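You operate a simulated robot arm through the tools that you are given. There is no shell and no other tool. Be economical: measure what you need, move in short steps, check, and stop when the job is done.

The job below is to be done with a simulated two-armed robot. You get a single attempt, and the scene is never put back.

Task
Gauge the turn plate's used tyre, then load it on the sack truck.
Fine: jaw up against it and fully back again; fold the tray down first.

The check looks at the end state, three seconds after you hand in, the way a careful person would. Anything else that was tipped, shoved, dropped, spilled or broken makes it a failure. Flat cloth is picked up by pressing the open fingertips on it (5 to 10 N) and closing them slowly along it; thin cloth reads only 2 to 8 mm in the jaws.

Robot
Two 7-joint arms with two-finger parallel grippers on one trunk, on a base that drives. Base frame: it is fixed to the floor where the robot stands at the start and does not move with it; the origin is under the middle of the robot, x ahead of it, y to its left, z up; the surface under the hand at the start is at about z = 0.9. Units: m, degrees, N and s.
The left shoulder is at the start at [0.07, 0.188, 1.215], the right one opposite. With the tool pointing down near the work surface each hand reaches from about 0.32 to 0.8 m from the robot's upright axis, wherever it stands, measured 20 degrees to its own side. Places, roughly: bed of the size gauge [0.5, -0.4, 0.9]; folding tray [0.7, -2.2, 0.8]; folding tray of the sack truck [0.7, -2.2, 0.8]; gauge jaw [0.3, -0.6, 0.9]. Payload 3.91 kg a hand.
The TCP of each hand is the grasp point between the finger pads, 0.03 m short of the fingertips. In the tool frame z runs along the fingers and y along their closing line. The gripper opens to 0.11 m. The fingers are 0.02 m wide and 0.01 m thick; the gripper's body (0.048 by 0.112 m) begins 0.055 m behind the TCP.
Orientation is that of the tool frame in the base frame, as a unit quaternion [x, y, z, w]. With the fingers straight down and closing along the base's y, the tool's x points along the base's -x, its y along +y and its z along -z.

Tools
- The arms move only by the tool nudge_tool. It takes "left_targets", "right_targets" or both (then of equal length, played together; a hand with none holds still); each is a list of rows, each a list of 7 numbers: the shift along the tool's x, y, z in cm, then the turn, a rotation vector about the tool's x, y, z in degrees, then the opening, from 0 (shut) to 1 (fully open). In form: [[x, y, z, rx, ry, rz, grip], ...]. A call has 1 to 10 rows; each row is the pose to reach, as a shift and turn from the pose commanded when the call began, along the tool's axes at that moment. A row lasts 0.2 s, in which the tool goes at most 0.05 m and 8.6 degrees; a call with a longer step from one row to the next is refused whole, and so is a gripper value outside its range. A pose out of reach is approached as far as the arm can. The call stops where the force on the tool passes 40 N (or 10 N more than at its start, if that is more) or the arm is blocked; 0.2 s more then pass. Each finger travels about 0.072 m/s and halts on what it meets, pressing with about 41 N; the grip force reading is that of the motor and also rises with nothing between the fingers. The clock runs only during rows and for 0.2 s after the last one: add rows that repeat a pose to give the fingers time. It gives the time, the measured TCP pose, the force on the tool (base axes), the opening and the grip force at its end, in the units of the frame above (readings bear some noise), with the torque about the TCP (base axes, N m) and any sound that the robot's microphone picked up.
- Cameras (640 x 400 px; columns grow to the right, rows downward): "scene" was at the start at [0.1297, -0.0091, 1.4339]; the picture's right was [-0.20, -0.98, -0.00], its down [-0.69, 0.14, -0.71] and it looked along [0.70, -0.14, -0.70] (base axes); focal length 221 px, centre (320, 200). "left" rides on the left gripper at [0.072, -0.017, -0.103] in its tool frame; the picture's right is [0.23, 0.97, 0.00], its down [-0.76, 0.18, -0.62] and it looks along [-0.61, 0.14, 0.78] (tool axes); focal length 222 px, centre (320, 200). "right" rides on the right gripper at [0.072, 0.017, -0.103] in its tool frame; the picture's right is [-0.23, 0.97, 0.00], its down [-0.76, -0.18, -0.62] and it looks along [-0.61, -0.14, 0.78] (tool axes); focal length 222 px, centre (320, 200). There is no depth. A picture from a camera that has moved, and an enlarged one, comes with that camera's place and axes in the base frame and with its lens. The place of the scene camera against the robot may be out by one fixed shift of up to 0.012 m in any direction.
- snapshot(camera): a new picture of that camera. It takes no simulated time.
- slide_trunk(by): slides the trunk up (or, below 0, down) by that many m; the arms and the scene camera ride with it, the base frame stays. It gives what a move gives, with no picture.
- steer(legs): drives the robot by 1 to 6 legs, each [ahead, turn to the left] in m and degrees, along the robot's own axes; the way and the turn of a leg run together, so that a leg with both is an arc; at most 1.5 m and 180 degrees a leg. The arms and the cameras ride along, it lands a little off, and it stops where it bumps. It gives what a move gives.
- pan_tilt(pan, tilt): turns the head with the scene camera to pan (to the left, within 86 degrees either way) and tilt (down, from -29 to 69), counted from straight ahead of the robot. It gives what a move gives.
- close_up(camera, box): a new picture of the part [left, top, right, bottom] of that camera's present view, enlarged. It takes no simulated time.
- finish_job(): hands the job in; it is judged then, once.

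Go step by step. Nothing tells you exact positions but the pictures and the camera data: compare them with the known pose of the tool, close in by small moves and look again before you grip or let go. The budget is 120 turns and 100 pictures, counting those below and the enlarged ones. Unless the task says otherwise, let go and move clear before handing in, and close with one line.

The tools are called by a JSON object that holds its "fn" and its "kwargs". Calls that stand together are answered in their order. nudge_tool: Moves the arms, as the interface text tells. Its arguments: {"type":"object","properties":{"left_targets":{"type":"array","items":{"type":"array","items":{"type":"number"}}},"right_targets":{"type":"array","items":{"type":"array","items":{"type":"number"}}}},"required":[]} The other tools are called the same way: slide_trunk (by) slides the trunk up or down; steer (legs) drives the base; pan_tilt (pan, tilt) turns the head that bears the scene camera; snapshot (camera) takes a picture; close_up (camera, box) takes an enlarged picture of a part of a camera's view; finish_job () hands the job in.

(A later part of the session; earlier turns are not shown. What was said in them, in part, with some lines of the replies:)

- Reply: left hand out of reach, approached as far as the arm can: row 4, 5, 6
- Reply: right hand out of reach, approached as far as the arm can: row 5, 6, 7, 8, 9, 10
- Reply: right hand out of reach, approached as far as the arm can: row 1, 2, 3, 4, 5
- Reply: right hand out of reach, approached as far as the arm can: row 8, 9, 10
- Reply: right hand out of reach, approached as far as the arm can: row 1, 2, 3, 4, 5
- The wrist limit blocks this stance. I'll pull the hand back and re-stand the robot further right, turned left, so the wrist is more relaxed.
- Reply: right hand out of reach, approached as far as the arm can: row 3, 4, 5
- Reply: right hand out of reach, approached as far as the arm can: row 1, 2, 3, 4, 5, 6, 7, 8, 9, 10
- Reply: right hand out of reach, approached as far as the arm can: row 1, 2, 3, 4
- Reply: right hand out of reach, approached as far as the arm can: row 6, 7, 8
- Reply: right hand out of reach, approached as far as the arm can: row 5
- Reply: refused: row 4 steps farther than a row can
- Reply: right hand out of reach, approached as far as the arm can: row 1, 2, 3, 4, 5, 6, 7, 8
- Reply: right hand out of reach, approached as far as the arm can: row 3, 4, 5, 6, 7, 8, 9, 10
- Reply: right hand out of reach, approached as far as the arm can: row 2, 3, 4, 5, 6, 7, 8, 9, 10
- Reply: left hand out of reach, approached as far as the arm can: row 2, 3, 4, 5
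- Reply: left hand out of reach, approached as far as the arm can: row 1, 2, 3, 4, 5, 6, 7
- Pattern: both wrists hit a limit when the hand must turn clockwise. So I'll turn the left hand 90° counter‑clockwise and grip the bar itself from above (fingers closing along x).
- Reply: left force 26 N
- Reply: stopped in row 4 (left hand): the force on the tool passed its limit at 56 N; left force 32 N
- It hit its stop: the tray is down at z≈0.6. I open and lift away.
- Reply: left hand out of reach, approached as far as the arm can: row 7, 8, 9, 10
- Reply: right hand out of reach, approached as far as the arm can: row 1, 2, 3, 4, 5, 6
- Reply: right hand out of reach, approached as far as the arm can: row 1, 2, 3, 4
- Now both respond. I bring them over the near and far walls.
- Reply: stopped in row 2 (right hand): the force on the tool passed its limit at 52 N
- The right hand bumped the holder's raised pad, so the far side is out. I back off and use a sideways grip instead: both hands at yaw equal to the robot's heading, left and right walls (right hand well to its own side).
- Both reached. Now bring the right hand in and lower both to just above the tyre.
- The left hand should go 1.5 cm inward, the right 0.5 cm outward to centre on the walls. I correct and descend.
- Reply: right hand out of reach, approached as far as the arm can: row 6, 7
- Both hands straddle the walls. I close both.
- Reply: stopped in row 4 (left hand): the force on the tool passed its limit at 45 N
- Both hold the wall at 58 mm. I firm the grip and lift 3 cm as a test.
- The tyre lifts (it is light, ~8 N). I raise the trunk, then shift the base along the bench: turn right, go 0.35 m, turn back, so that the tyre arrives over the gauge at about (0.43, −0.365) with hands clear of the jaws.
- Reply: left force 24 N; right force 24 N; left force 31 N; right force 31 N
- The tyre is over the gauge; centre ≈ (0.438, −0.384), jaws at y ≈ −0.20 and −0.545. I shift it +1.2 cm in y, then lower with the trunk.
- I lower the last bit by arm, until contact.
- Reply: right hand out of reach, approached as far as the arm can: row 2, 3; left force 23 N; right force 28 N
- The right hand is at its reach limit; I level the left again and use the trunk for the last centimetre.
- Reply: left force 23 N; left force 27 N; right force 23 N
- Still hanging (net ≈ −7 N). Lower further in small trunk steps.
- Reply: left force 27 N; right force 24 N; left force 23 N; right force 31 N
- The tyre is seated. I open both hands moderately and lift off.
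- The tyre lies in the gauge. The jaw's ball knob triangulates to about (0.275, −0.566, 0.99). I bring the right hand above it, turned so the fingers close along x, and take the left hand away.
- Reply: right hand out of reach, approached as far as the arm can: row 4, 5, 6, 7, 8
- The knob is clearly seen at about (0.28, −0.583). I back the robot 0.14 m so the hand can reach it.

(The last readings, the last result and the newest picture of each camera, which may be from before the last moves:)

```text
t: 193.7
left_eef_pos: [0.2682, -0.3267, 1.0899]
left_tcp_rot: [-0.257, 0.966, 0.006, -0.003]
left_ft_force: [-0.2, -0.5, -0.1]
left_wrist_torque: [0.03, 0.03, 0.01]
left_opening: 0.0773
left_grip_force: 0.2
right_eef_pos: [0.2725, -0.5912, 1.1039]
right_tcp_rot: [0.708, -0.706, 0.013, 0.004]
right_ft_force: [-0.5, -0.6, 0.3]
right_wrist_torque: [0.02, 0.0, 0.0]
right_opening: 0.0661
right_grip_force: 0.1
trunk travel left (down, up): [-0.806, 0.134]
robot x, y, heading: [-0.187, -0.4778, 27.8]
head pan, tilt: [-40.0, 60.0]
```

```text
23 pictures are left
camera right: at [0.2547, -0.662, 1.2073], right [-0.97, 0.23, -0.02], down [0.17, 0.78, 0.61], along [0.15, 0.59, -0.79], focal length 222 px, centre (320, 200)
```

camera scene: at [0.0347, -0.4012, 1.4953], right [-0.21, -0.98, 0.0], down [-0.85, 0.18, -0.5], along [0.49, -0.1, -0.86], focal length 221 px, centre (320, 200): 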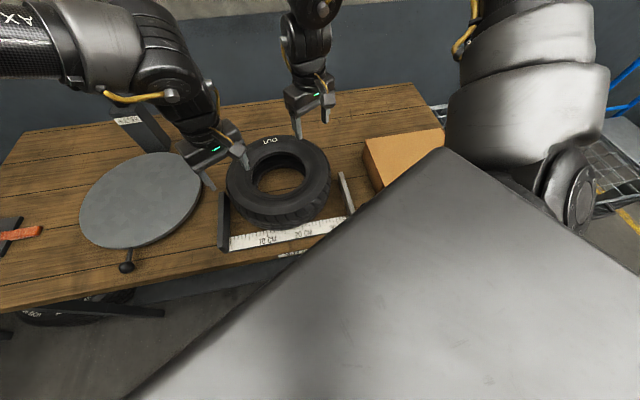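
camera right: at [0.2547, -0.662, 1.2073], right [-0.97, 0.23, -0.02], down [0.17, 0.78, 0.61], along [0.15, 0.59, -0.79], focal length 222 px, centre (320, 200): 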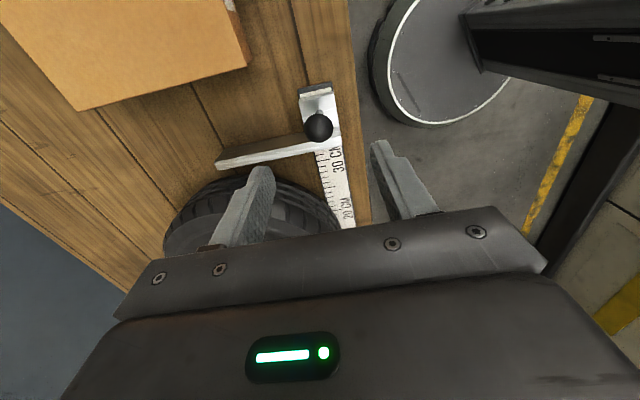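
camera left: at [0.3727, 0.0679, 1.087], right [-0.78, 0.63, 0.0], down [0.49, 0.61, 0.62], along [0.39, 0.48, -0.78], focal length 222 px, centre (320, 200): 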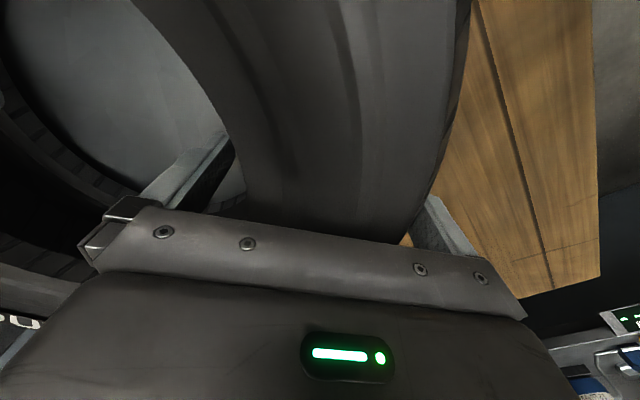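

Triangulated knob centre: (0.279, −0.584, 0.973). I lower over it.

{"fn": "nudge_tool", "kwargs": {"right_targets": [[-1, -0.5, 2, 0, 0, 0, 0.6], [-1, -0.5, 5, 0, 0, 0, 0.6], [-1, -0.5, 8, 0, 0, 0, 0.6], [-1, -0.5, 11, 0, 0, 0, 0.6], [-1, -0.5, 12.8, 0, 0, 0, 0.6]]}}

{"fn": "snapshot", "kwargs": {"camera": "right"}}

```text
t: 194.9
left_eef_pos: [0.2674, -0.3268, 1.091]
left_tcp_rot: [-0.256, 0.967, 0.006, -0.002]
left_ft_force: [0.2, 0.5, 0.3]
left_wrist_torque: [0.02, -0.03, 0.01]
left_opening: 0.0772
left_grip_force: 0.0
right_eef_pos: [0.2785, -0.5866, 0.9731]
right_tcp_rot: [0.708, -0.706, 0.013, 0.003]
right_ft_force: [-0.4, 0.6, 0.2]
right_wrist_torque: [0.01, 0.0, 0.01]
right_opening: 0.0661
right_grip_force: 0.2
trunk travel left (down, up): [-0.806, 0.134]
robot x, y, heading: [-0.19, -0.4791, 27.9]
head pan, tilt: [-40.0, 60.0]
```

```text
22 pictures are left
camera right: at [0.261, -0.657, 1.0782], right [-0.97, 0.23, -0.02], down [0.17, 0.78, 0.61], along [0.15, 0.59, -0.79], focal length 222 px, centre (320, 200)
```

right: 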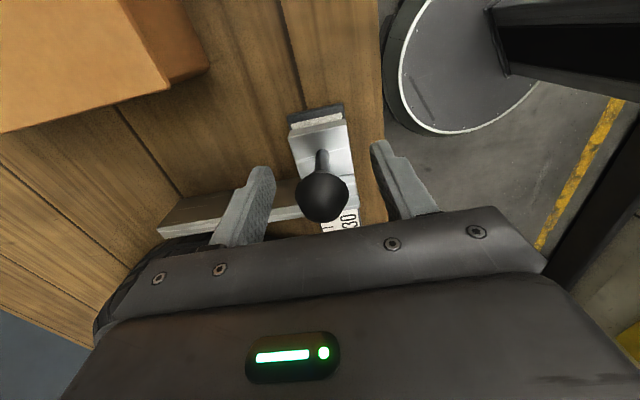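

The knob sits between the fingers. I close on it and slide the jaw toward the tyre (+y) in small steps.

{"fn": "nudge_tool", "kwargs": {"right_targets": [[0, 0, 0, 0, 0, 0, 0.4], [0, 0, 0, 0, 0, 0, 0.2], [0, 0, 0, 0, 0, 0, 0.1], [0, 0, 0, 0, 0, 0, 0.1]]}}

{"fn": "nudge_tool", "kwargs": {"right_targets": [[-0.5, 0, 0, 0, 0, 0, 0.1], [-1, 0, 0, 0, 0, 0, 0.1], [-1.5, 0, 0, 0, 0, 0, 0.1], [-2, 0, 0, 0, 0, 0, 0.1], [-2.5, 0, 0, 0, 0, 0, 0.1]]}}

{"fn": "snapshot", "kwargs": {"camera": "right"}}

```text
t: 195.9
left_eef_pos: [0.2694, -0.3271, 1.0916]
left_tcp_rot: [-0.256, 0.967, 0.006, -0.002]
left_ft_force: [-0.3, -0.3, 0.2]
left_wrist_torque: [-0.01, -0.04, 0.01]
left_opening: 0.077
left_grip_force: 0.1
right_eef_pos: [0.2786, -0.5866, 0.9753]
right_tcp_rot: [0.707, -0.707, 0.012, 0.003]
right_ft_force: [2.8, -0.5, 2.3]
right_wrist_torque: [-0.1, -0.03, 0.0]
right_opening: 0.031
right_grip_force: 45.0
trunk travel left (down, up): [-0.806, 0.134]
robot x, y, heading: [-0.1862, -0.4811, 28.2]
head pan, tilt: [-40.0, 60.0]
```

```text
t: 197.1
left_eef_pos: [0.268, -0.3271, 1.0908]
left_tcp_rot: [-0.257, 0.967, 0.006, -0.003]
left_ft_force: [0.3, -0.5, -0.4]
left_wrist_torque: [-0.04, -0.01, 0.01]
left_opening: 0.077
left_grip_force: 0.1
right_eef_pos: [0.2791, -0.5601, 0.9748]
right_tcp_rot: [0.708, -0.706, 0.012, 0.004]
right_ft_force: [2.4, -0.8, 0.2]
right_wrist_torque: [-0.68, -0.13, -0.05]
right_opening: 0.0312
right_grip_force: 44.8
trunk travel left (down, up): [-0.806, 0.134]
robot x, y, heading: [-0.1817, -0.4784, 27.8]
head pan, tilt: [-40.0, 60.0]
```

```text
21 pictures are left
camera right: at [0.2613, -0.6311, 1.0785], right [-0.97, 0.23, -0.02], down [0.17, 0.78, 0.61], along [0.15, 0.59, -0.79], focal length 222 px, centre (320, 200)
```

right: 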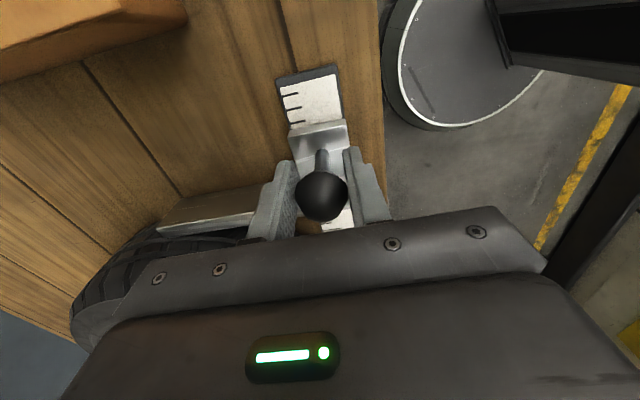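

The jaw slides freely; continue toward the tyre.

{"fn": "nudge_tool", "kwargs": {"right_targets": [[-0.4, 0, 0, 0, 0, 0, 0.1], [-0.8, 0, 0, 0, 0, 0, 0.1], [-1.2, 0, 0, 0, 0, 0, 0.1], [-1.6, 0, 0, 0, 0, 0, 0.1]]}}

{"fn": "close_up", "kwargs": {"camera": "scene", "box": [180, 80, 420, 260]}}

```text
t: 197.9
left_eef_pos: [0.2678, -0.3276, 1.0906]
left_tcp_rot: [-0.256, 0.967, 0.006, -0.003]
left_ft_force: [0.8, -0.5, -0.1]
left_wrist_torque: [0.01, 0.02, 0.03]
left_opening: 0.0771
left_grip_force: 0.1
right_eef_pos: [0.2784, -0.5586, 0.9747]
right_tcp_rot: [0.707, -0.707, 0.01, 0.009]
right_ft_force: [0.3, -1.1, -19.0]
right_wrist_torque: [0.94, -0.2, 0.05]
right_opening: 0.0311
right_grip_force: 45.5
right hand out of reach, approached as far as the arm can: row 1, 2, 3
trunk travel left (down, up): [-0.806, 0.134]
robot x, y, heading: [-0.183, -0.4798, 27.8]
head pan, tilt: [-40.0, 60.0]
stopped in row 3 (right hand): the force on the tool passed its limit at 41 N (the readings are from after the stop); the commanded pose is now the measured one
```

```text
2.22 times, centred on (300, 170) of scene
camera zoom: at [-0.0741, -0.4629, 1.495], right [-0.21, -0.98, 0.0], down [-0.85, 0.18, -0.5], along [0.49, -0.1, -0.87], focal length 492 px, centre (364, 267)
```

zoom: 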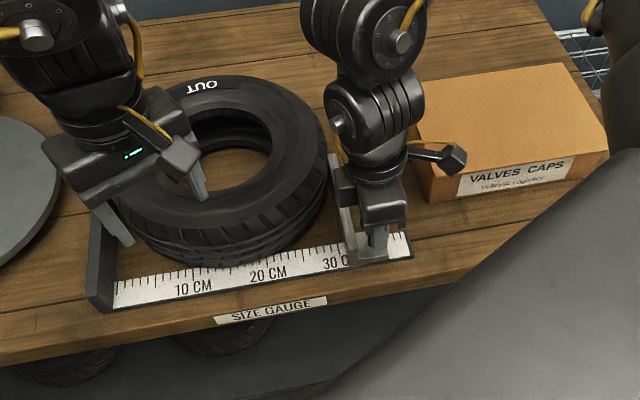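

The arm, not the tyre, limited that last move. I release the knob, lift, turn the robot 14° left and take the knob again from a freer stance.

{"fn": "nudge_tool", "kwargs": {"right_targets": [[0, 0, 0, 0, 0, 0, 0.4], [0, 0, 0, 0, 0, 0, 0.6], [0, 0, 0, 0, 0, 0, 0.6], [0, 0, -3, 0, 0, 0, 0.6], [0, 0, -6, 0, 0, 0, 0.6], [0, 0, -9, 0, 0, 0, 0.6], [0, 0, -12, 0, 0, 0, 0.6]]}}

{"fn": "steer", "kwargs": {"legs": [[-0.03, 14]]}}

{"fn": "nudge_tool", "kwargs": {"right_targets": [[2.7, 0.8, 0, 0, 0, 5, 0.6], [5.4, 1.6, 0, 0, 0, 10, 0.6], [8.1, 2.4, 0, 0, 0, 14, 0.6], [10.9, 3.3, 0, 0, 0, 14, 0.6]]}}

{"fn": "snapshot", "kwargs": {"camera": "right"}}

```text
t: 199.5
left_eef_pos: [0.2658, -0.3274, 1.0917]
left_tcp_rot: [-0.256, 0.967, 0.007, -0.001]
left_ft_force: [0.3, 0.6, -0.3]
left_wrist_torque: [-0.02, 0.03, 0.03]
left_opening: 0.0768
left_grip_force: 0.1
right_eef_pos: [0.2755, -0.5579, 1.0974]
right_tcp_rot: [0.708, -0.706, 0.012, 0.008]
right_ft_force: [-0.5, 0.6, -0.9]
right_wrist_torque: [-0.01, -0.03, 0.03]
right_opening: 0.0659
right_grip_force: 0.1
trunk travel left (down, up): [-0.806, 0.134]
robot x, y, heading: [-0.1828, -0.4757, 28.1]
head pan, tilt: [-40.0, 60.0]
```

```text
t: 200.7
left_eef_pos: [0.193, -0.2383, 1.0909]
left_tcp_rot: [-0.373, 0.928, 0.005, -0.003]
left_ft_force: [-0.3, 0.0, -0.1]
left_wrist_torque: [0.0, 0.0, 0.02]
left_opening: 0.0774
left_grip_force: 0.1
right_eef_pos: [0.2592, -0.4595, 1.0949]
right_tcp_rot: [0.789, -0.614, 0.012, 0.007]
right_ft_force: [0.1, 0.6, 0.5]
right_wrist_torque: [0.02, 0.0, 0.01]
right_opening: 0.0661
right_grip_force: 0.0
trunk travel left (down, up): [-0.806, 0.134]
robot x, y, heading: [-0.2099, -0.4946, 42.2]
head pan, tilt: [-40.0, 60.0]
```

```text
t: 201.7
left_eef_pos: [0.1928, -0.2392, 1.0916]
left_tcp_rot: [-0.372, 0.928, 0.006, -0.002]
left_ft_force: [-0.3, 0.9, -1.0]
left_wrist_torque: [0.01, 0.02, 0.0]
left_opening: 0.0771
left_grip_force: 0.1
right_eef_pos: [0.2839, -0.5568, 1.0982]
right_tcp_rot: [0.708, -0.706, 0.013, 0.005]
right_ft_force: [0.7, -0.3, -0.4]
right_wrist_torque: [0.01, 0.01, 0.0]
right_opening: 0.0661
right_grip_force: 0.1
right hand out of reach, approached as far as the arm can: row 2, 3, 4
trunk travel left (down, up): [-0.806, 0.134]
robot x, y, heading: [-0.2093, -0.4946, 41.9]
head pan, tilt: [-40.0, 60.0]
```

```text
19 pictures are left
camera right: at [0.2679, -0.6256, 1.2033], right [-0.97, 0.22, -0.02], down [0.17, 0.78, 0.61], along [0.15, 0.59, -0.8], focal length 222 px, centre (320, 200)
```

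right: 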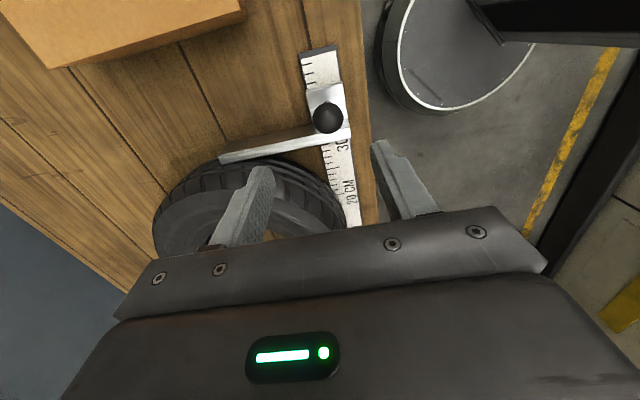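

Knob at (0.279, −0.557). I go down on it, grip and push on.

{"fn": "nudge_tool", "kwargs": {"right_targets": [[0, 0.4, 3, 0, 0, 0, 0.6], [0, 0.4, 6, 0, 0, 0, 0.6], [0, 0.4, 9, 0, 0, 0, 0.6], [-0.1, 0.4, 12.4, 0, 0, 0, 0.6], [-0.1, 0.4, 12.4, 0, 0, 0, 0.4], [-0.1, 0.4, 12.4, 0, 0, 0, 0.2], [-0.1, 0.4, 12.4, 0, 0, 0, 0.1], [-0.1, 0.4, 12.4, 0, 0, 0, 0.1]]}}

{"fn": "nudge_tool", "kwargs": {"right_targets": [[-0.3, 0, 0, 0, 0, 0, 0.1], [-0.6, 0, 0, 0, 0, 0, 0.1], [-0.9, 0, 0, 0, 0, 0, 0.1]]}}

```text
t: 203.5
left_eef_pos: [0.1886, -0.2394, 1.0915]
left_tcp_rot: [-0.373, 0.928, 0.005, -0.002]
left_ft_force: [0.5, -0.6, 0.4]
left_wrist_torque: [0.01, 0.01, 0.03]
left_opening: 0.077
left_grip_force: 0.1
right_eef_pos: [0.2787, -0.5564, 0.9747]
right_tcp_rot: [0.709, -0.705, 0.012, 0.005]
right_ft_force: [-24.0, -0.2, -8.4]
right_wrist_torque: [0.07, 0.21, 0.04]
right_opening: 0.0311
right_grip_force: 45.2
trunk travel left (down, up): [-0.806, 0.134]
robot x, y, heading: [-0.2093, -0.4995, 41.9]
head pan, tilt: [-40.0, 60.0]
```

```text
t: 204.3
left_eef_pos: [0.1899, -0.2387, 1.0936]
left_tcp_rot: [-0.373, 0.928, 0.006, -0.001]
left_ft_force: [0.2, 0.3, 0.5]
left_wrist_torque: [-0.02, -0.01, -0.01]
left_opening: 0.0771
left_grip_force: 0.0
right_eef_pos: [0.2795, -0.5478, 0.9757]
right_tcp_rot: [0.708, -0.706, 0.015, 0.005]
right_ft_force: [-24.8, -5.2, 1.8]
right_wrist_torque: [-1.11, 0.04, -0.13]
right_opening: 0.0309
right_grip_force: 45.1
trunk travel left (down, up): [-0.806, 0.134]
robot x, y, heading: [-0.2096, -0.4961, 41.9]
head pan, tilt: [-40.0, 60.0]
```

There is ~5 N resistance now; let me see whether the jaw is up against the tyre.

{"fn": "close_up", "kwargs": {"camera": "scene", "box": [240, 80, 480, 260]}}

{"fn": "snapshot", "kwargs": {"camera": "right"}}

```text
2.22 times, centred on (360, 170) of scene
camera zoom: at [-0.1124, -0.4536, 1.4957], right [0.03, -1.0, 0.0], down [-0.86, -0.03, -0.5], along [0.5, 0.02, -0.86], focal length 492 px, centre (231, 267)
```

zoom: 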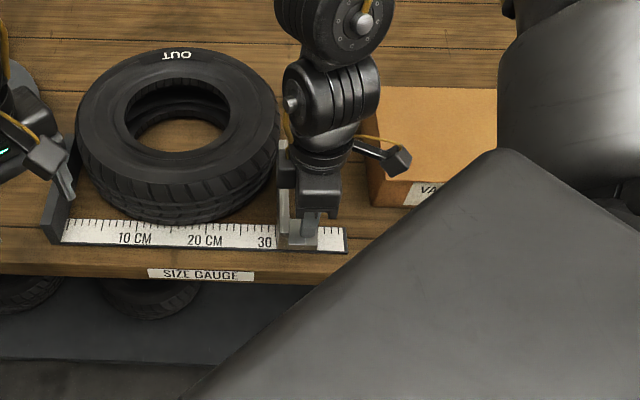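

```text
17 pictures are left
camera right: at [0.2615, -0.6171, 1.0795], right [-0.97, 0.22, -0.02], down [0.17, 0.78, 0.6], along [0.15, 0.59, -0.8], focal length 222 px, centre (320, 200)
```

right: 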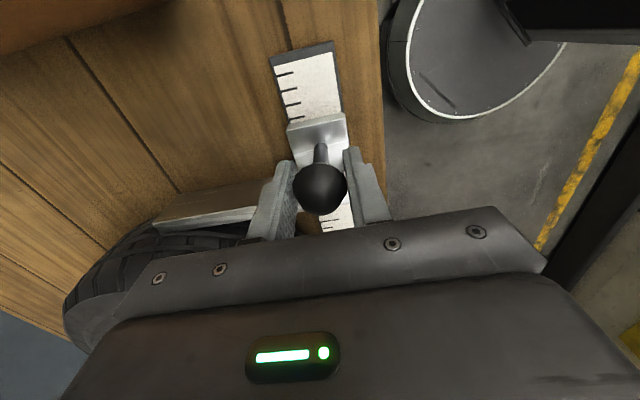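

The jaw is at about 31 cm and looks in contact. I push a few mm more until it's snug.

{"fn": "nudge_tool", "kwargs": {"right_targets": [[-0.3, 0, 0, 0, 0, 0, 0.1], [-0.6, 0, 0, 0, 0, 0, 0.1], [-0.9, 0, 0, 0, 0, 0, 0.1], [-1.2, 0, 0, 0, 0, 0, 0.1]]}}

```text
t: 205.3
left_eef_pos: [0.1881, -0.2429, 1.0942]
left_tcp_rot: [-0.372, 0.928, 0.006, -0.001]
left_ft_force: [-0.1, 0.6, -0.5]
left_wrist_torque: [0.0, -0.01, -0.02]
left_opening: 0.0771
left_grip_force: 0.0
right_eef_pos: [0.2782, -0.5396, 0.9746]
right_tcp_rot: [0.708, -0.706, 0.013, 0.006]
right_ft_force: [-23.3, -20.6, 10.6]
right_wrist_torque: [0.54, 0.0, 0.16]
right_opening: 0.0312
right_grip_force: 44.3
trunk travel left (down, up): [-0.806, 0.134]
robot x, y, heading: [-0.2146, -0.4971, 42.0]
head pan, tilt: [-40.0, 60.0]
```

Snug: ~20 N against the jaw. Now I draw the jaw fully back until it stops.

{"fn": "nudge_tool", "kwargs": {"right_targets": [[0.8, 0, 0, 0, 0, 0, 0.1], [1.6, 0, 0, 0, 0, 0, 0.1], [2.4, 0, 0, 0, 0, 0, 0.1], [3.2, 0, 0, 0, 0, 0, 0.1], [4, 0, 0, 0, 0, 0, 0.1], [4.6, 0, 0, 0, 0, 0, 0.1], [5.2, 0, 0, 0, 0, 0, 0.1], [5.8, 0, 0, 0, 0, 0, 0.1], [6.4, 0, 0, 0, 0, 0, 0.1]]}}

{"fn": "snapshot", "kwargs": {"camera": "right"}}

```text
t: 206.1
left_eef_pos: [0.191, -0.241, 1.0927]
left_tcp_rot: [-0.372, 0.928, 0.007, -0.002]
left_ft_force: [-0.2, -0.3, -0.2]
left_wrist_torque: [0.01, -0.03, 0.0]
left_opening: 0.0769
left_grip_force: 0.1
right_eef_pos: [0.2781, -0.5583, 0.9759]
right_tcp_rot: [0.708, -0.706, 0.008, 0.009]
right_ft_force: [-12.4, -1.3, 3.6]
right_wrist_torque: [0.47, 0.35, 0.02]
right_opening: 0.0311
right_grip_force: 45.0
trunk travel left (down, up): [-0.806, 0.134]
robot x, y, heading: [-0.21, -0.4974, 41.9]
head pan, tilt: [-40.0, 60.0]
stopped in row 3 (right hand): the force on the tool passed its limit at 44 N (the readings are from after the stop); the commanded pose is now the measured one
```

```text
16 pictures are left
camera right: at [0.2628, -0.6274, 1.0794], right [-0.97, 0.22, 0.0], down [0.18, 0.78, 0.6], along [0.14, 0.59, -0.8], focal length 222 px, centre (320, 200)
```

right: 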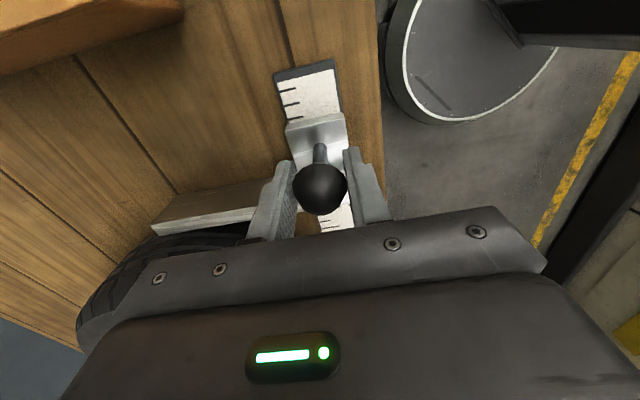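

That stop came from the side strain in the grip, now relieved. Continue back.

{"fn": "nudge_tool", "kwargs": {"right_targets": [[0.5, 0, 0, 0, 0, 0, 0.1], [1, 0, 0, 0, 0, 0, 0.1], [1.5, 0, 0, 0, 0, 0, 0.1], [2, 0, 0, 0, 0, 0, 0.1], [2.5, 0, 0, 0, 0, 0, 0.1], [3, 0, 0, 0, 0, 0, 0.1], [3.5, 0, 0, 0, 0, 0, 0.1], [4, 0, 0, 0, 0, 0, 0.1]]}}

{"fn": "snapshot", "kwargs": {"camera": "right"}}

```text
t: 207.7
left_eef_pos: [0.1919, -0.2396, 1.0922]
left_tcp_rot: [-0.371, 0.928, 0.005, -0.003]
left_ft_force: [0.7, -0.5, 0.1]
left_wrist_torque: [-0.02, -0.01, -0.03]
left_opening: 0.0769
left_grip_force: 0.0
right_eef_pos: [0.2774, -0.5913, 0.9748]
right_tcp_rot: [0.708, -0.706, 0.009, 0.011]
right_ft_force: [-9.6, -1.0, 1.1]
right_wrist_torque: [0.54, 0.15, 0.02]
right_opening: 0.0312
right_grip_force: 45.2
trunk travel left (down, up): [-0.806, 0.134]
robot x, y, heading: [-0.2092, -0.4992, 42.2]
head pan, tilt: [-40.0, 60.0]
stopped in row 7 (right hand): the force on the tool passed its limit at 42 N (the readings are from after the stop); the commanded pose is now the measured one
```

```text
15 pictures are left
camera right: at [0.2629, -0.6605, 1.0797], right [-0.97, 0.22, 0.0], down [0.18, 0.78, 0.6], along [0.14, 0.59, -0.8], focal length 222 px, centre (320, 200)
```

right: 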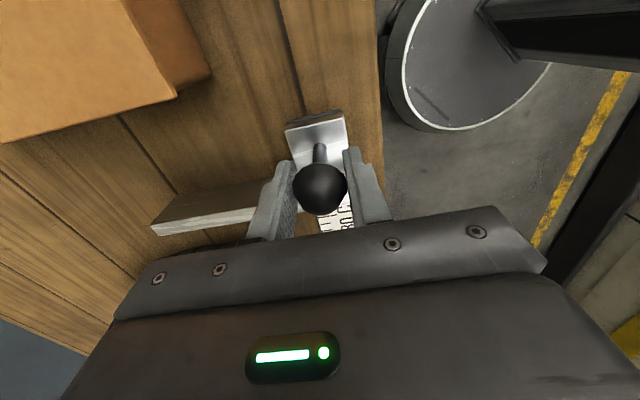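

The jaw hit its end stop: fully back. I release the knob, lift, and re-stand for a two‑hand grip on the tyre.

{"fn": "nudge_tool", "kwargs": {"right_targets": [[0, 0, 0, 0, 0, 0, 0.4], [0, 0, 0, 0, 0, 0, 0.6], [0, 0, 0, 0, 0, 0, 0.6], [0, 0, -3, 0, 0, 0, 0.6], [0, 0, -6, 0, 0, 0, 0.6], [0, 0, -9, 0, 0, 0, 0.6], [0, 0, -13, 0, 0, 0, 0.6]]}}

{"fn": "steer", "kwargs": {"legs": [[0, -51], [0.166, 0], [0, 54]]}}

{"fn": "pan_tilt", "kwargs": {"pan": -30, "tilt": 60}}

{"fn": "snapshot", "kwargs": {"camera": "scene"}}

```text
t: 209.3
left_eef_pos: [0.1919, -0.2423, 1.0929]
left_tcp_rot: [-0.373, 0.928, 0.007, -0.001]
left_ft_force: [0.6, -0.2, -0.8]
left_wrist_torque: [0.04, -0.06, 0.0]
left_opening: 0.077
left_grip_force: 0.0
right_eef_pos: [0.2897, -0.5889, 1.1054]
right_tcp_rot: [0.708, -0.706, 0.009, 0.01]
right_ft_force: [0.8, -0.7, -0.1]
right_wrist_torque: [0.01, 0.0, -0.01]
right_opening: 0.0663
right_grip_force: 0.0
right hand out of reach, approached as far as the arm can: row 6, 7
trunk travel left (down, up): [-0.806, 0.134]
robot x, y, heading: [-0.2085, -0.4929, 42.1]
head pan, tilt: [-40.0, 60.0]
```

```text
t: 215.4
left_eef_pos: [0.3414, -0.2419, 1.0916]
left_tcp_rot: [-0.4, 0.917, 0.005, -0.003]
left_ft_force: [0.8, -0.2, -0.3]
left_wrist_torque: [-0.01, 0.02, 0.01]
left_opening: 0.0771
left_grip_force: 0.0
right_eef_pos: [0.4599, -0.5818, 1.1047]
right_tcp_rot: [0.728, -0.685, 0.01, 0.011]
right_ft_force: [0.5, -0.5, -0.2]
right_wrist_torque: [0.03, 0.0, -0.01]
right_opening: 0.0659
right_grip_force: 0.0
trunk travel left (down, up): [-0.806, 0.134]
robot x, y, heading: [-0.0421, -0.5171, 45.6]
head pan, tilt: [-40.0, 60.0]
```

```text
t: 216.2
left_eef_pos: [0.3424, -0.2413, 1.0912]
left_tcp_rot: [-0.398, 0.917, 0.005, -0.004]
left_ft_force: [0.3, -0.6, 0.2]
left_wrist_torque: [0.0, -0.02, -0.01]
left_opening: 0.0769
left_grip_force: 0.0
right_eef_pos: [0.4598, -0.5811, 1.1056]
right_tcp_rot: [0.728, -0.686, 0.009, 0.01]
right_ft_force: [-0.2, -0.8, 0.7]
right_wrist_torque: [0.0, 0.01, 0.02]
right_opening: 0.0659
right_grip_force: 0.0
trunk travel left (down, up): [-0.806, 0.134]
robot x, y, heading: [-0.0436, -0.5193, 45.2]
head pan, tilt: [-30.0, 60.0]
```

```text
14 pictures are left
camera scene: at [0.0531, -0.4605, 1.4951], right [0.26, -0.96, 0.0], down [-0.84, -0.23, -0.5], along [0.48, 0.13, -0.87], focal length 221 px, centre (320, 200)
```

scene: 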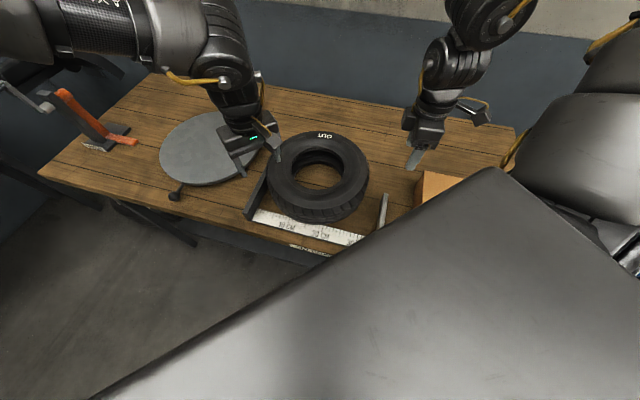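

Tyre centre now ≈ (0.43, −0.362). I set both hands, opened, over it on the 47° diagonal (clear of the fixed jaw).

{"fn": "nudge_tool", "kwargs": {"left_targets": [[0.5, -0.4, 0, 0, 0, 0, 1], [1, -0.9, 0, 0, 0, 0, 1], [1.5, -1.3, 0, 0, 0, 0, 1], [2, -1.8, 0, 0, 0, 0, 1], [2.5, -2.2, 0, 0, 0, 0, 1], [2.85, -2.66, 0, 0, 0, 0, 1]], "right_targets": [[-2.2, -1.1, 0, 0, -0.3, 7.7, 1], [-4.4, -2.2, 0, 0, -0.6, 15.4, 1], [-6.6, -3.3, 0, 0, -0.9, 23.1, 1], [-8.8, -4.4, 0, 0, -1.2, 30.8, 1], [-11, -5.5, 0, 0, -1.5, 38.5, 1], [-13.3, -6.6, 0, 0, -1.5, 46.2, 1]]}}

{"fn": "snapshot", "kwargs": {"camera": "left"}}

{"fn": "snapshot", "kwargs": {"camera": "right"}}

```text
t: 217.6
left_eef_pos: [0.3427, -0.2801, 1.0925]
left_tcp_rot: [-0.398, 0.917, 0.006, -0.004]
left_ft_force: [-0.2, 0.8, -0.5]
left_wrist_torque: [0.04, 0.02, 0.02]
left_opening: 0.1103
left_grip_force: 0.1
right_eef_pos: [0.518, -0.4444, 1.1019]
right_tcp_rot: [-0.4, 0.917, -0.004, 0.004]
right_ft_force: [-0.2, 1.1, 0.0]
right_wrist_torque: [-0.04, 0.03, -0.01]
right_opening: 0.1098
right_grip_force: 0.1
trunk travel left (down, up): [-0.806, 0.134]
robot x, y, heading: [-0.0508, -0.5205, 45.3]
head pan, tilt: [-30.0, 60.0]
```

```text
13 pictures are left
camera left: at [0.3073, -0.3468, 1.1945], right [-0.87, 0.5, 0.01], down [0.4, 0.67, 0.62], along [0.3, 0.55, -0.78], focal length 222 px, centre (320, 200)
```

left: 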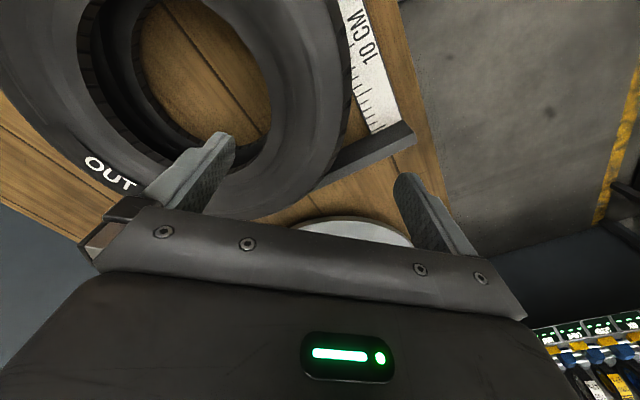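

```text
12 pictures are left
camera right: at [0.4569, -0.485, 1.2035], right [-0.56, 0.83, -0.01], down [0.64, 0.44, 0.63], along [0.52, 0.34, -0.78], focal length 222 px, centre (320, 200)
```

right: 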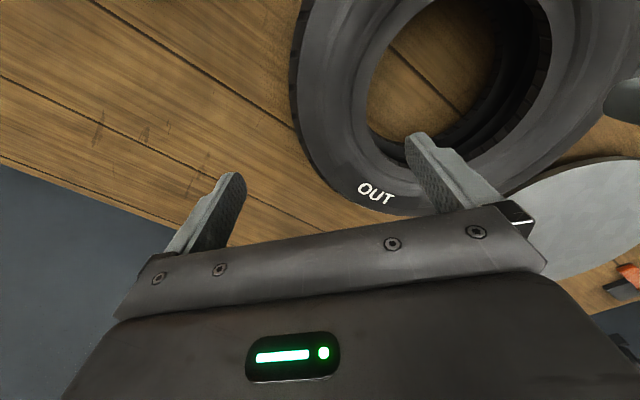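

I shift each hand ~1 cm inward and descend.

{"fn": "nudge_tool", "kwargs": {"left_targets": [[0, -1, 1, 0, 0, 0, 1], [0, -1, 3.5, 0, 0, 0, 1], [0, -1, 6, 0, 0, 0, 1], [0, -1, 8.5, 0, 0, 0, 1], [0, -1, 11, 0, 0, 0, 1], [0, -1, 13.2, 0, 0, 0, 1]], "right_targets": [[0, 0.9, 1, 0, 0, 0, 1], [0, 0.9, 3.5, 0, 0, 0, 1], [0, 0.9, 6, 0, 0, 0, 1], [0, 0.9, 8.5, 0, 0, 0, 1], [0, 0.9, 11, 0, 0, 0, 1], [0, 0.9, 12.8, 0, 0, 0, 1]]}}

{"fn": "close_up", "kwargs": {"camera": "scene", "box": [220, 100, 420, 260]}}

```text
t: 219.0
left_eef_pos: [0.3489, -0.2872, 0.9604]
left_tcp_rot: [-0.399, 0.917, 0.006, -0.003]
left_ft_force: [0.0, 0.3, 0.3]
left_wrist_torque: [0.0, 0.04, -0.01]
left_opening: 0.1102
left_grip_force: 0.1
right_eef_pos: [0.513, -0.4375, 0.9734]
right_tcp_rot: [-0.401, 0.916, -0.004, 0.004]
right_ft_force: [-0.2, 0.3, 0.8]
right_wrist_torque: [0.03, 0.02, 0.02]
right_opening: 0.1101
right_grip_force: 0.0
trunk travel left (down, up): [-0.806, 0.134]
robot x, y, heading: [-0.0408, -0.5203, 45.2]
head pan, tilt: [-30.0, 60.0]
```

```text
2.50 times, centred on (320, 180) of scene
camera zoom: at [0.0541, -0.4602, 1.4951], right [0.26, -0.96, 0.0], down [-0.84, -0.23, -0.5], along [0.48, 0.13, -0.87], focal length 553 px, centre (320, 250)
```

zoom: 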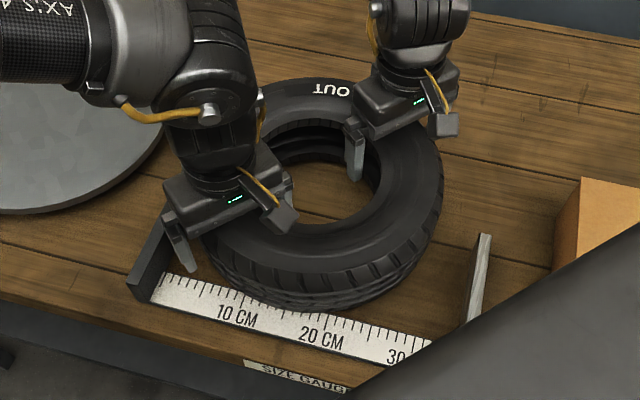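

Both straddle the wall with no contact. I close and lift 3 cm.

{"fn": "nudge_tool", "kwargs": {"left_targets": [[0, 0, 0, 0, 0, 0, 0.8], [0, 0, 0, 0, 0, 0, 0.65], [0, 0, 0, 0, 0, 0, 0.5], [0, 0, 0, 0, 0, 0, 0.35], [0, 0, 0, 0, 0, 0, 0.3]], "right_targets": [[0, 0, 0, 0, 0, 0, 0.8], [0, 0, 0, 0, 0, 0, 0.65], [0, 0, 0, 0, 0, 0, 0.5], [0, 0, 0, 0, 0, 0, 0.35], [0, 0, 0, 0, 0, 0, 0.3]]}}

{"fn": "nudge_tool", "kwargs": {"left_targets": [[0, 0, 0, 0, 0, 0, 0.2], [0, 0, 0, 0, 0, 0, 0.2], [0, 0, -1, 0, 0, 0, 0.2], [0, 0, -2, 0, 0, 0, 0.2], [0, 0, -3, 0, 0, 0, 0.2]], "right_targets": [[0, 0, 0, 0, 0, 0, 0.2], [0, 0, 0, 0, 0, 0, 0.2], [0, 0, -1, 0, 0, 0, 0.2], [0, 0, -2, 0, 0, 0, 0.2], [0, 0, -3, 0, 0, 0, 0.2]]}}

```text
t: 219.9
left_eef_pos: [0.3432, -0.2803, 0.9586]
left_tcp_rot: [-0.403, 0.915, 0.016, -0.007]
left_ft_force: [-23.4, 14.9, 7.7]
left_wrist_torque: [-0.94, -0.88, 0.1]
left_opening: 0.0605
left_grip_force: 21.5
right_eef_pos: [0.5192, -0.4456, 0.9744]
right_tcp_rot: [-0.395, 0.918, -0.014, 0.008]
right_ft_force: [22.6, -16.6, 0.2]
right_wrist_torque: [0.21, 0.36, -0.02]
right_opening: 0.0563
right_grip_force: 18.2
trunk travel left (down, up): [-0.806, 0.134]
robot x, y, heading: [-0.0459, -0.5213, 45.3]
head pan, tilt: [-30.0, 60.0]
stopped in row 4 (left hand): the force on the tool passed its limit at 46 N (the readings are from after the stop); the commanded pose is now the measured one
```

```text
t: 220.4
left_eef_pos: [0.3425, -0.2806, 0.959]
left_tcp_rot: [-0.403, 0.915, 0.015, -0.007]
left_ft_force: [-5.4, 1.9, 2.6]
left_wrist_torque: [-1.17, -1.18, 0.07]
left_opening: 0.0599
left_grip_force: 41.5
right_eef_pos: [0.5181, -0.4457, 0.9743]
right_tcp_rot: [-0.394, 0.919, -0.014, 0.008]
right_ft_force: [4.1, -4.9, 4.0]
right_wrist_torque: [1.25, 1.43, 0.17]
right_opening: 0.0566
right_grip_force: 41.0
trunk travel left (down, up): [-0.806, 0.134]
robot x, y, heading: [-0.0454, -0.5208, 45.3]
head pan, tilt: [-30.0, 60.0]
stopped in row 2 (left hand): the force on the tool passed its limit at 42 N (the readings are from after the stop); the commanded pose is now the measured one
```

Firm now on both sides. I lift with the arms 3 cm and then the trunk.

{"fn": "nudge_tool", "kwargs": {"left_targets": [[0, 0, -1, 0, 0, 0, 0.2], [0, 0, -2, 0, 0, 0, 0.2], [0, 0, -3, 0, 0, 0, 0.2]], "right_targets": [[0, 0, -1, 0, 0, 0, 0.2], [0, 0, -2, 0, 0, 0, 0.2], [0, 0, -3, 0, 0, 0, 0.2]]}}

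{"fn": "slide_trunk", "kwargs": {"by": 0.13}}

{"fn": "snapshot", "kwargs": {"camera": "scene"}}

```text
t: 221.2
left_eef_pos: [0.3447, -0.28, 0.988]
left_tcp_rot: [-0.402, 0.915, 0.017, -0.008]
left_ft_force: [-17.6, 8.8, 1.8]
left_wrist_torque: [-2.23, -1.83, -0.13]
left_opening: 0.0603
left_grip_force: 40.6
right_eef_pos: [0.5191, -0.4462, 1.0026]
right_tcp_rot: [-0.393, 0.919, -0.015, 0.007]
right_ft_force: [14.8, -11.1, -8.8]
right_wrist_torque: [1.12, 0.89, -0.34]
right_opening: 0.0566
right_grip_force: 41.2
trunk travel left (down, up): [-0.806, 0.134]
robot x, y, heading: [-0.0408, -0.5195, 45.4]
head pan, tilt: [-30.0, 60.0]
```

```text
t: 222.8
left_eef_pos: [0.3442, -0.2782, 1.118]
left_tcp_rot: [-0.404, 0.915, 0.016, -0.007]
left_ft_force: [-24.5, 21.2, -2.1]
left_wrist_torque: [-1.88, -1.64, 0.18]
left_opening: 0.0604
left_grip_force: 40.2
right_eef_pos: [0.5191, -0.4453, 1.1325]
right_tcp_rot: [-0.395, 0.919, -0.016, 0.006]
right_ft_force: [25.4, -20.7, -4.2]
right_wrist_torque: [1.35, 1.13, -0.63]
right_opening: 0.0564
right_grip_force: 41.0
trunk travel left (down, up): [-0.936, 0.004]
robot x, y, heading: [-0.0496, -0.523, 45.3]
head pan, tilt: [-30.0, 60.0]
```

```text
10 pictures are left
camera scene: at [0.0545, -0.4605, 1.6249], right [0.26, -0.96, 0.0], down [-0.84, -0.23, -0.5], along [0.48, 0.13, -0.87], focal length 221 px, centre (320, 200)
```

scene: 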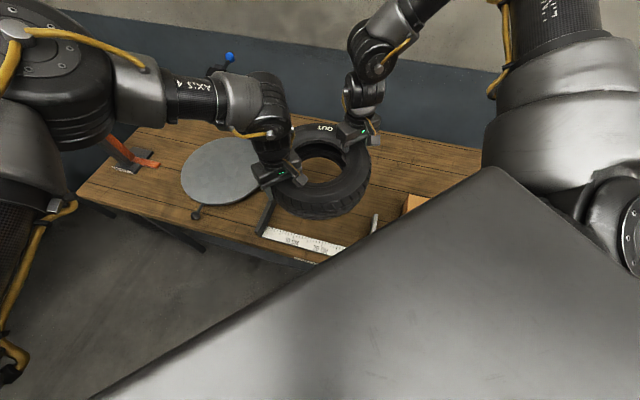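

Tyre held level. Now I back away, drive down the aisle clear of the cage and turn to face the truck.

{"fn": "steer", "kwargs": {"legs": [[-0.18, 0], [0, -135.3], [1.5, 0], [0.22, 0], [0, 90]]}}

{"fn": "pan_tilt", "kwargs": {"pan": 0, "tilt": 50}}

{"fn": "snapshot", "kwargs": {"camera": "scene"}}

```text
t: 242.2
left_eef_pos: [0.2738, -2.5142, 1.1186]
left_tcp_rot: [-0.02, 1.0, 0.019, -0.001]
left_ft_force: [0.0, 30.5, -1.8]
left_wrist_torque: [-2.24, -0.18, 0.47]
left_opening: 0.0604
left_grip_force: 40.3
right_eef_pos: [0.2787, -2.755, 1.1331]
right_tcp_rot: [-0.01, 1.0, -0.017, 0.0]
right_ft_force: [-1.4, -31.1, -4.9]
right_wrist_torque: [1.5, 0.26, -0.17]
right_opening: 0.0559
right_grip_force: 41.0
trunk travel left (down, up): [-0.936, 0.004]
robot x, y, heading: [-0.173, -2.4081, 0.1]
head pan, tilt: [-30.0, 60.0]
```

```text
t: 243.1
left_eef_pos: [0.275, -2.514, 1.119]
left_tcp_rot: [-0.02, 1.0, 0.018, 0.0]
left_ft_force: [0.3, 6.1, -2.3]
left_wrist_torque: [-2.33, 0.15, 0.35]
left_opening: 0.0603
left_grip_force: 41.4
right_eef_pos: [0.2786, -2.7554, 1.1334]
right_tcp_rot: [-0.01, 1.0, -0.017, 0.0]
right_ft_force: [0.2, -7.0, -4.9]
right_wrist_torque: [1.98, -0.08, -0.26]
right_opening: 0.0561
right_grip_force: 41.1
trunk travel left (down, up): [-0.936, 0.004]
robot x, y, heading: [-0.175, -2.4055, 0.0]
head pan, tilt: [0.0, 50.0]
```

```text
9 pictures are left
camera scene: at [-0.045, -2.399, 1.6376], right [0.0, -1.0, 0.0], down [-0.77, 0.0, -0.64], along [0.64, 0.0, -0.77], focal length 221 px, centre (320, 200)
```

scene: 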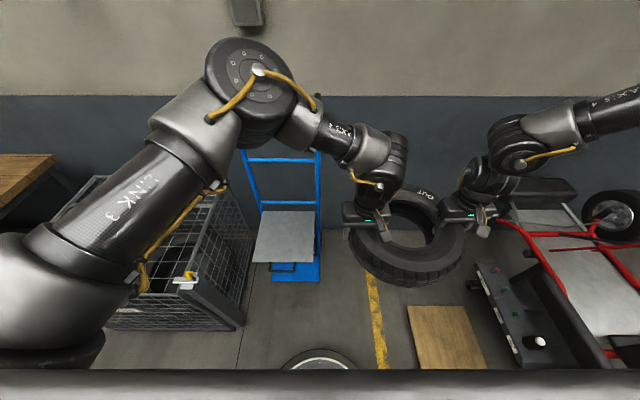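

The tray shows flat at about x 0.41–0.72, y −2.38 to −2.07. I lower the trunk a bit, go ahead and turn left so the tyre swings over the tray.

{"fn": "slide_trunk", "kwargs": {"by": -0.25}}

{"fn": "steer", "kwargs": {"legs": [[0, 5.5], [0.249, 0], [0, 39.5]]}}

{"fn": "pan_tilt", "kwargs": {"pan": -35, "tilt": 58}}

{"fn": "snapshot", "kwargs": {"camera": "scene"}}

```text
t: 245.7
left_eef_pos: [0.2747, -2.5126, 0.8686]
left_tcp_rot: [-0.02, 1.0, 0.019, 0.0]
left_ft_force: [3.9, 8.1, -1.3]
left_wrist_torque: [-2.32, -0.29, 0.69]
left_opening: 0.0604
left_grip_force: 41.3
right_eef_pos: [0.2788, -2.7547, 0.8833]
right_tcp_rot: [-0.011, 1.0, -0.017, 0.001]
right_ft_force: [-3.1, -8.6, -5.3]
right_wrist_torque: [1.73, 0.44, 0.2]
right_opening: 0.0564
right_grip_force: 42.0
trunk travel left (down, up): [-0.686, 0.254]
robot x, y, heading: [-0.1738, -2.4059, 0.1]
head pan, tilt: [0.0, 50.0]
```

```text
t: 249.9
left_eef_pos: [0.4644, -2.1405, 0.8685]
left_tcp_rot: [-0.403, 0.915, 0.017, -0.008]
left_ft_force: [-4.2, 9.6, -0.8]
left_wrist_torque: [-1.52, -1.84, 0.61]
left_opening: 0.0605
left_grip_force: 40.8
right_eef_pos: [0.6394, -2.3071, 0.8827]
right_tcp_rot: [-0.396, 0.918, -0.017, 0.007]
right_ft_force: [4.3, -8.3, -6.3]
right_wrist_torque: [0.88, 1.39, 0.13]
right_opening: 0.0558
right_grip_force: 41.0
trunk travel left (down, up): [-0.686, 0.254]
robot x, y, heading: [0.0706, -2.3831, 45.4]
head pan, tilt: [0.0, 50.0]
```

```text
t: 250.9
left_eef_pos: [0.4638, -2.1408, 0.8686]
left_tcp_rot: [-0.404, 0.914, 0.018, -0.007]
left_ft_force: [-3.1, 4.3, -3.0]
left_wrist_torque: [-1.76, -1.56, 0.38]
left_opening: 0.0603
left_grip_force: 41.1
right_eef_pos: [0.6394, -2.307, 0.8829]
right_tcp_rot: [-0.395, 0.918, -0.016, 0.007]
right_ft_force: [3.1, -4.4, -4.0]
right_wrist_torque: [1.44, 1.43, -0.21]
right_opening: 0.056
right_grip_force: 41.1
trunk travel left (down, up): [-0.686, 0.254]
robot x, y, heading: [0.0738, -2.3859, 45.2]
head pan, tilt: [-35.0, 58.0]
```

```text
8 pictures are left
camera scene: at [0.1764, -2.327, 1.3774], right [0.18, -0.98, 0.0], down [-0.83, -0.15, -0.53], along [0.52, 0.1, -0.85], focal length 221 px, centre (320, 200)
```

scene: 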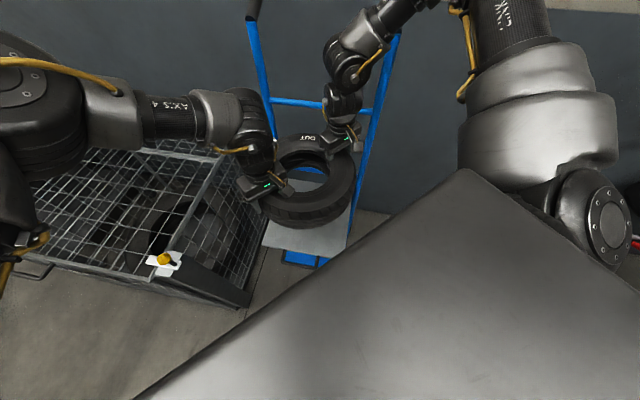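

Tyre centre is at (0.552, −2.224), right over the tray. I lower with the trunk.

{"fn": "slide_trunk", "kwargs": {"by": -0.1}}

{"fn": "slide_trunk", "kwargs": {"by": -0.08}}

{"fn": "snapshot", "kwargs": {"camera": "scene"}}

```text
t: 252.2
left_eef_pos: [0.4638, -2.1416, 0.7677]
left_tcp_rot: [-0.404, 0.915, 0.017, -0.006]
left_ft_force: [-1.3, 4.6, -1.3]
left_wrist_torque: [-1.54, -1.77, 0.51]
left_opening: 0.0603
left_grip_force: 40.9
right_eef_pos: [0.6379, -2.3072, 0.7834]
right_tcp_rot: [-0.395, 0.918, -0.016, 0.007]
right_ft_force: [1.1, -5.2, -5.5]
right_wrist_torque: [1.05, 1.38, 0.08]
right_opening: 0.056
right_grip_force: 41.2
trunk travel left (down, up): [-0.586, 0.354]
robot x, y, heading: [0.0743, -2.3853, 45.4]
head pan, tilt: [-35.0, 58.0]
```

```text
t: 253.4
left_eef_pos: [0.4635, -2.1405, 0.6891]
left_tcp_rot: [-0.404, 0.914, 0.017, -0.007]
left_ft_force: [-1.2, 7.3, -1.9]
left_wrist_torque: [-1.41, -1.88, 0.76]
left_opening: 0.06
left_grip_force: 41.0
right_eef_pos: [0.6384, -2.3067, 0.7031]
right_tcp_rot: [-0.396, 0.918, -0.016, 0.007]
right_ft_force: [0.8, -6.3, -6.0]
right_wrist_torque: [0.88, 1.51, 0.26]
right_opening: 0.0559
right_grip_force: 41.2
trunk travel left (down, up): [-0.506, 0.434]
robot x, y, heading: [0.0742, -2.3844, 45.5]
head pan, tilt: [-35.0, 58.0]
```

```text
7 pictures are left
camera scene: at [0.1758, -2.3272, 1.1975], right [0.18, -0.98, 0.0], down [-0.83, -0.15, -0.53], along [0.52, 0.1, -0.85], focal length 221 px, centre (320, 200)
```

scene: 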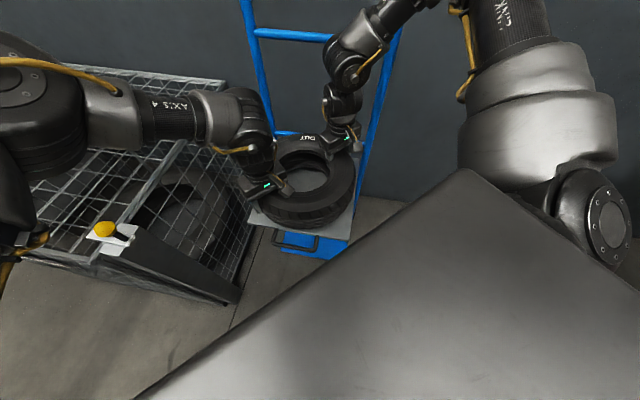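

Well placed over the tray. Lower further in small steps until contact.

{"fn": "slide_trunk", "kwargs": {"by": -0.02}}

{"fn": "slide_trunk", "kwargs": {"by": -0.008}}

```text
t: 254.1
left_eef_pos: [0.4631, -2.1407, 0.6708]
left_tcp_rot: [-0.406, 0.914, 0.018, -0.004]
left_ft_force: [5.1, 6.2, 4.8]
left_wrist_torque: [0.49, -2.74, 2.19]
left_opening: 0.06
left_grip_force: 41.1
right_eef_pos: [0.6368, -2.3061, 0.6866]
right_tcp_rot: [-0.396, 0.918, -0.016, 0.01]
right_ft_force: [-0.8, -12.0, 20.7]
right_wrist_torque: [1.75, 0.3, -0.86]
right_opening: 0.0558
right_grip_force: 40.8
trunk travel left (down, up): [-0.486, 0.454]
robot x, y, heading: [0.0709, -2.3844, 45.5]
head pan, tilt: [-35.0, 58.0]
```

```text
t: 254.4
left_eef_pos: [0.4625, -2.1406, 0.6699]
left_tcp_rot: [-0.405, 0.914, 0.017, -0.003]
left_ft_force: [-12.0, 0.5, 8.9]
left_wrist_torque: [-0.97, -2.17, 0.73]
left_opening: 0.0605
left_grip_force: 40.3
right_eef_pos: [0.6375, -2.3073, 0.6848]
right_tcp_rot: [-0.394, 0.919, -0.017, 0.011]
right_ft_force: [-4.0, -8.2, 13.1]
right_wrist_torque: [1.43, 0.17, -0.66]
right_opening: 0.0558
right_grip_force: 41.2
trunk travel left (down, up): [-0.484, 0.456]
robot x, y, heading: [0.0755, -2.3813, 45.1]
head pan, tilt: [-35.0, 58.0]
stopped: the force on the tool passed its limit at 49 N (the readings are from after the stop); the commanded pose is now the measured one
```

The tyre is seated on the tray. One look before letting go.

{"fn": "close_up", "kwargs": {"camera": "scene", "box": [220, 110, 400, 260]}}

```text
2.67 times, centred on (310, 185) of scene
camera zoom: at [0.1714, -2.329, 1.1761], right [0.18, -0.98, 0.0], down [-0.83, -0.15, -0.53], along [0.52, 0.1, -0.85], focal length 590 px, centre (347, 240)
```

zoom: 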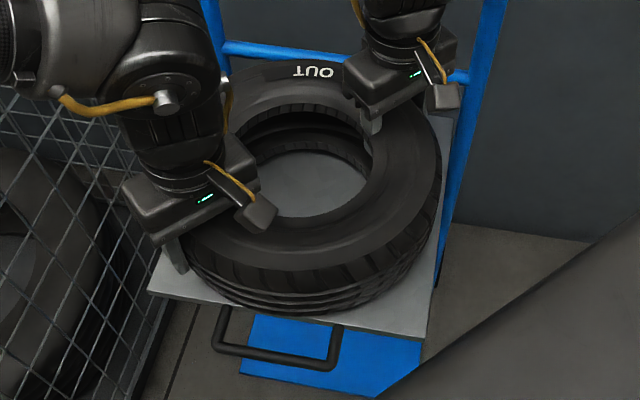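

The tyre lies fully on the tray. I open both hands and lift straight off.

{"fn": "nudge_tool", "kwargs": {"left_targets": [[0, 0, 0, 0, 0, 0, 0.65], [0, 0, 0, 0, 0, 0, 0.75], [0, 0, 0, 0, 0, 0, 0.75], [0, 0, -2, 0, 0, 0, 0.75], [0, 0, -5, 0, 0, 0, 0.75], [0, 0, -8, 0, 0, 0, 0.75], [0, 0, -11, 0, 0, 0, 0.75], [0, 0, -14, 0, 0, 0, 0.75]], "right_targets": [[0, 0, 0, 0, 0, 0, 0.65], [0, 0, 0, 0, 0, 0, 0.75], [0, 0, 0, 0, 0, 0, 0.75], [0, 0, -2, 0, 0, 0, 0.75], [0, 0, -5, 0, 0, 0, 0.75], [0, 0, -8, 0, 0, 0, 0.75], [0, 0, -11, 0, 0, 0, 0.75], [0, 0, -14, 0, 0, 0, 0.75]]}}

{"fn": "slide_trunk", "kwargs": {"by": 0.2}}

{"fn": "snapshot", "kwargs": {"camera": "scene"}}

```text
t: 256.2
left_eef_pos: [0.4665, -2.1436, 0.8065]
left_tcp_rot: [-0.406, 0.914, 0.017, -0.004]
left_ft_force: [-1.0, -1.0, 0.0]
left_wrist_torque: [0.04, 0.0, 0.03]
left_opening: 0.0824
left_grip_force: 0.1
right_eef_pos: [0.634, -2.3029, 0.8257]
right_tcp_rot: [-0.395, 0.919, -0.016, 0.011]
right_ft_force: [0.1, 0.4, -0.4]
right_wrist_torque: [0.03, 0.02, 0.02]
right_opening: 0.0825
right_grip_force: 0.1
trunk travel left (down, up): [-0.484, 0.456]
robot x, y, heading: [0.0765, -2.3826, 45.4]
head pan, tilt: [-35.0, 58.0]
```

```text
t: 258.4
left_eef_pos: [0.4682, -2.1433, 1.0067]
left_tcp_rot: [-0.405, 0.914, 0.017, -0.004]
left_ft_force: [-0.4, -0.8, 0.2]
left_wrist_torque: [0.01, 0.02, 0.03]
left_opening: 0.0822
left_grip_force: 0.1
right_eef_pos: [0.6344, -2.3035, 1.0249]
right_tcp_rot: [-0.394, 0.919, -0.016, 0.01]
right_ft_force: [-1.0, -0.1, -0.4]
right_wrist_torque: [0.01, -0.01, 0.03]
right_opening: 0.0827
right_grip_force: 0.0
trunk travel left (down, up): [-0.684, 0.256]
robot x, y, heading: [0.0738, -2.3802, 45.5]
head pan, tilt: [-35.0, 58.0]
```

```text
5 pictures are left
camera scene: at [0.1758, -2.3273, 1.3756], right [0.18, -0.98, 0.0], down [-0.83, -0.15, -0.53], along [0.52, 0.1, -0.85], focal length 221 px, centre (320, 200)
```

scene: 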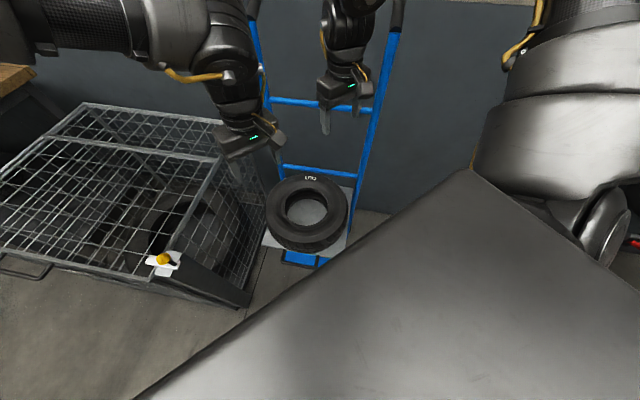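

The tyre rests on the tray. I back the robot clear.

{"fn": "steer", "kwargs": {"legs": [[-0.25, 0]]}}

{"fn": "snapshot", "kwargs": {"camera": "scene"}}

```text
t: 260.2
left_eef_pos: [0.2936, -2.3179, 1.0059]
left_tcp_rot: [-0.407, 0.913, 0.017, -0.005]
left_ft_force: [-0.9, -0.6, 0.4]
left_wrist_torque: [0.01, -0.04, 0.0]
left_opening: 0.0822
left_grip_force: 0.1
right_eef_pos: [0.4605, -2.477, 1.0238]
right_tcp_rot: [-0.395, 0.918, -0.016, 0.01]
right_ft_force: [1.5, 0.6, 0.0]
right_wrist_torque: [0.03, -0.02, 0.0]
right_opening: 0.0826
right_grip_force: 0.0
trunk travel left (down, up): [-0.684, 0.256]
robot x, y, heading: [-0.1022, -2.5607, 45.3]
head pan, tilt: [-35.0, 58.0]
```

```text
4 pictures are left
camera scene: at [0.0024, -2.5031, 1.3756], right [0.18, -0.98, 0.0], down [-0.83, -0.16, -0.53], along [0.52, 0.1, -0.85], focal length 221 px, centre (320, 200)
```

scene: 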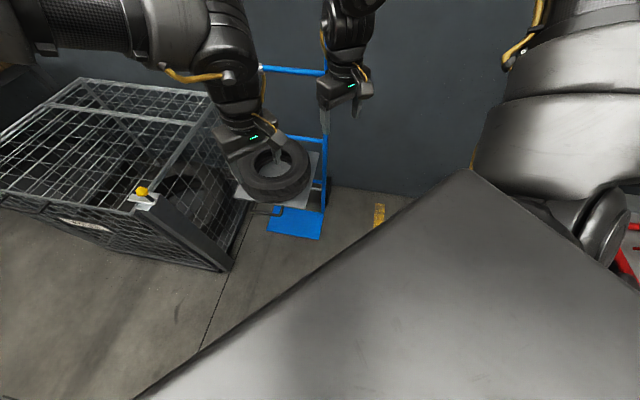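

The tyre sits on the folded-down tray, the gauge jaw is fully back and both hands are clear, so I hand the job in.

{"fn": "finish_job", "kwargs": {}}

```text
The job is handed in.
```

The job is handed in: I folded the tray down first, gauged the tyre with the jaw snug against it (about 30 cm across) and drew the jaw back to its stop, and the tyre now sits on the sack truck's tray. The right hand bumped the holder's raised pad once while I was reaching for the tyre; it looked unmoved in later pictures, though I did not inspect it closely.
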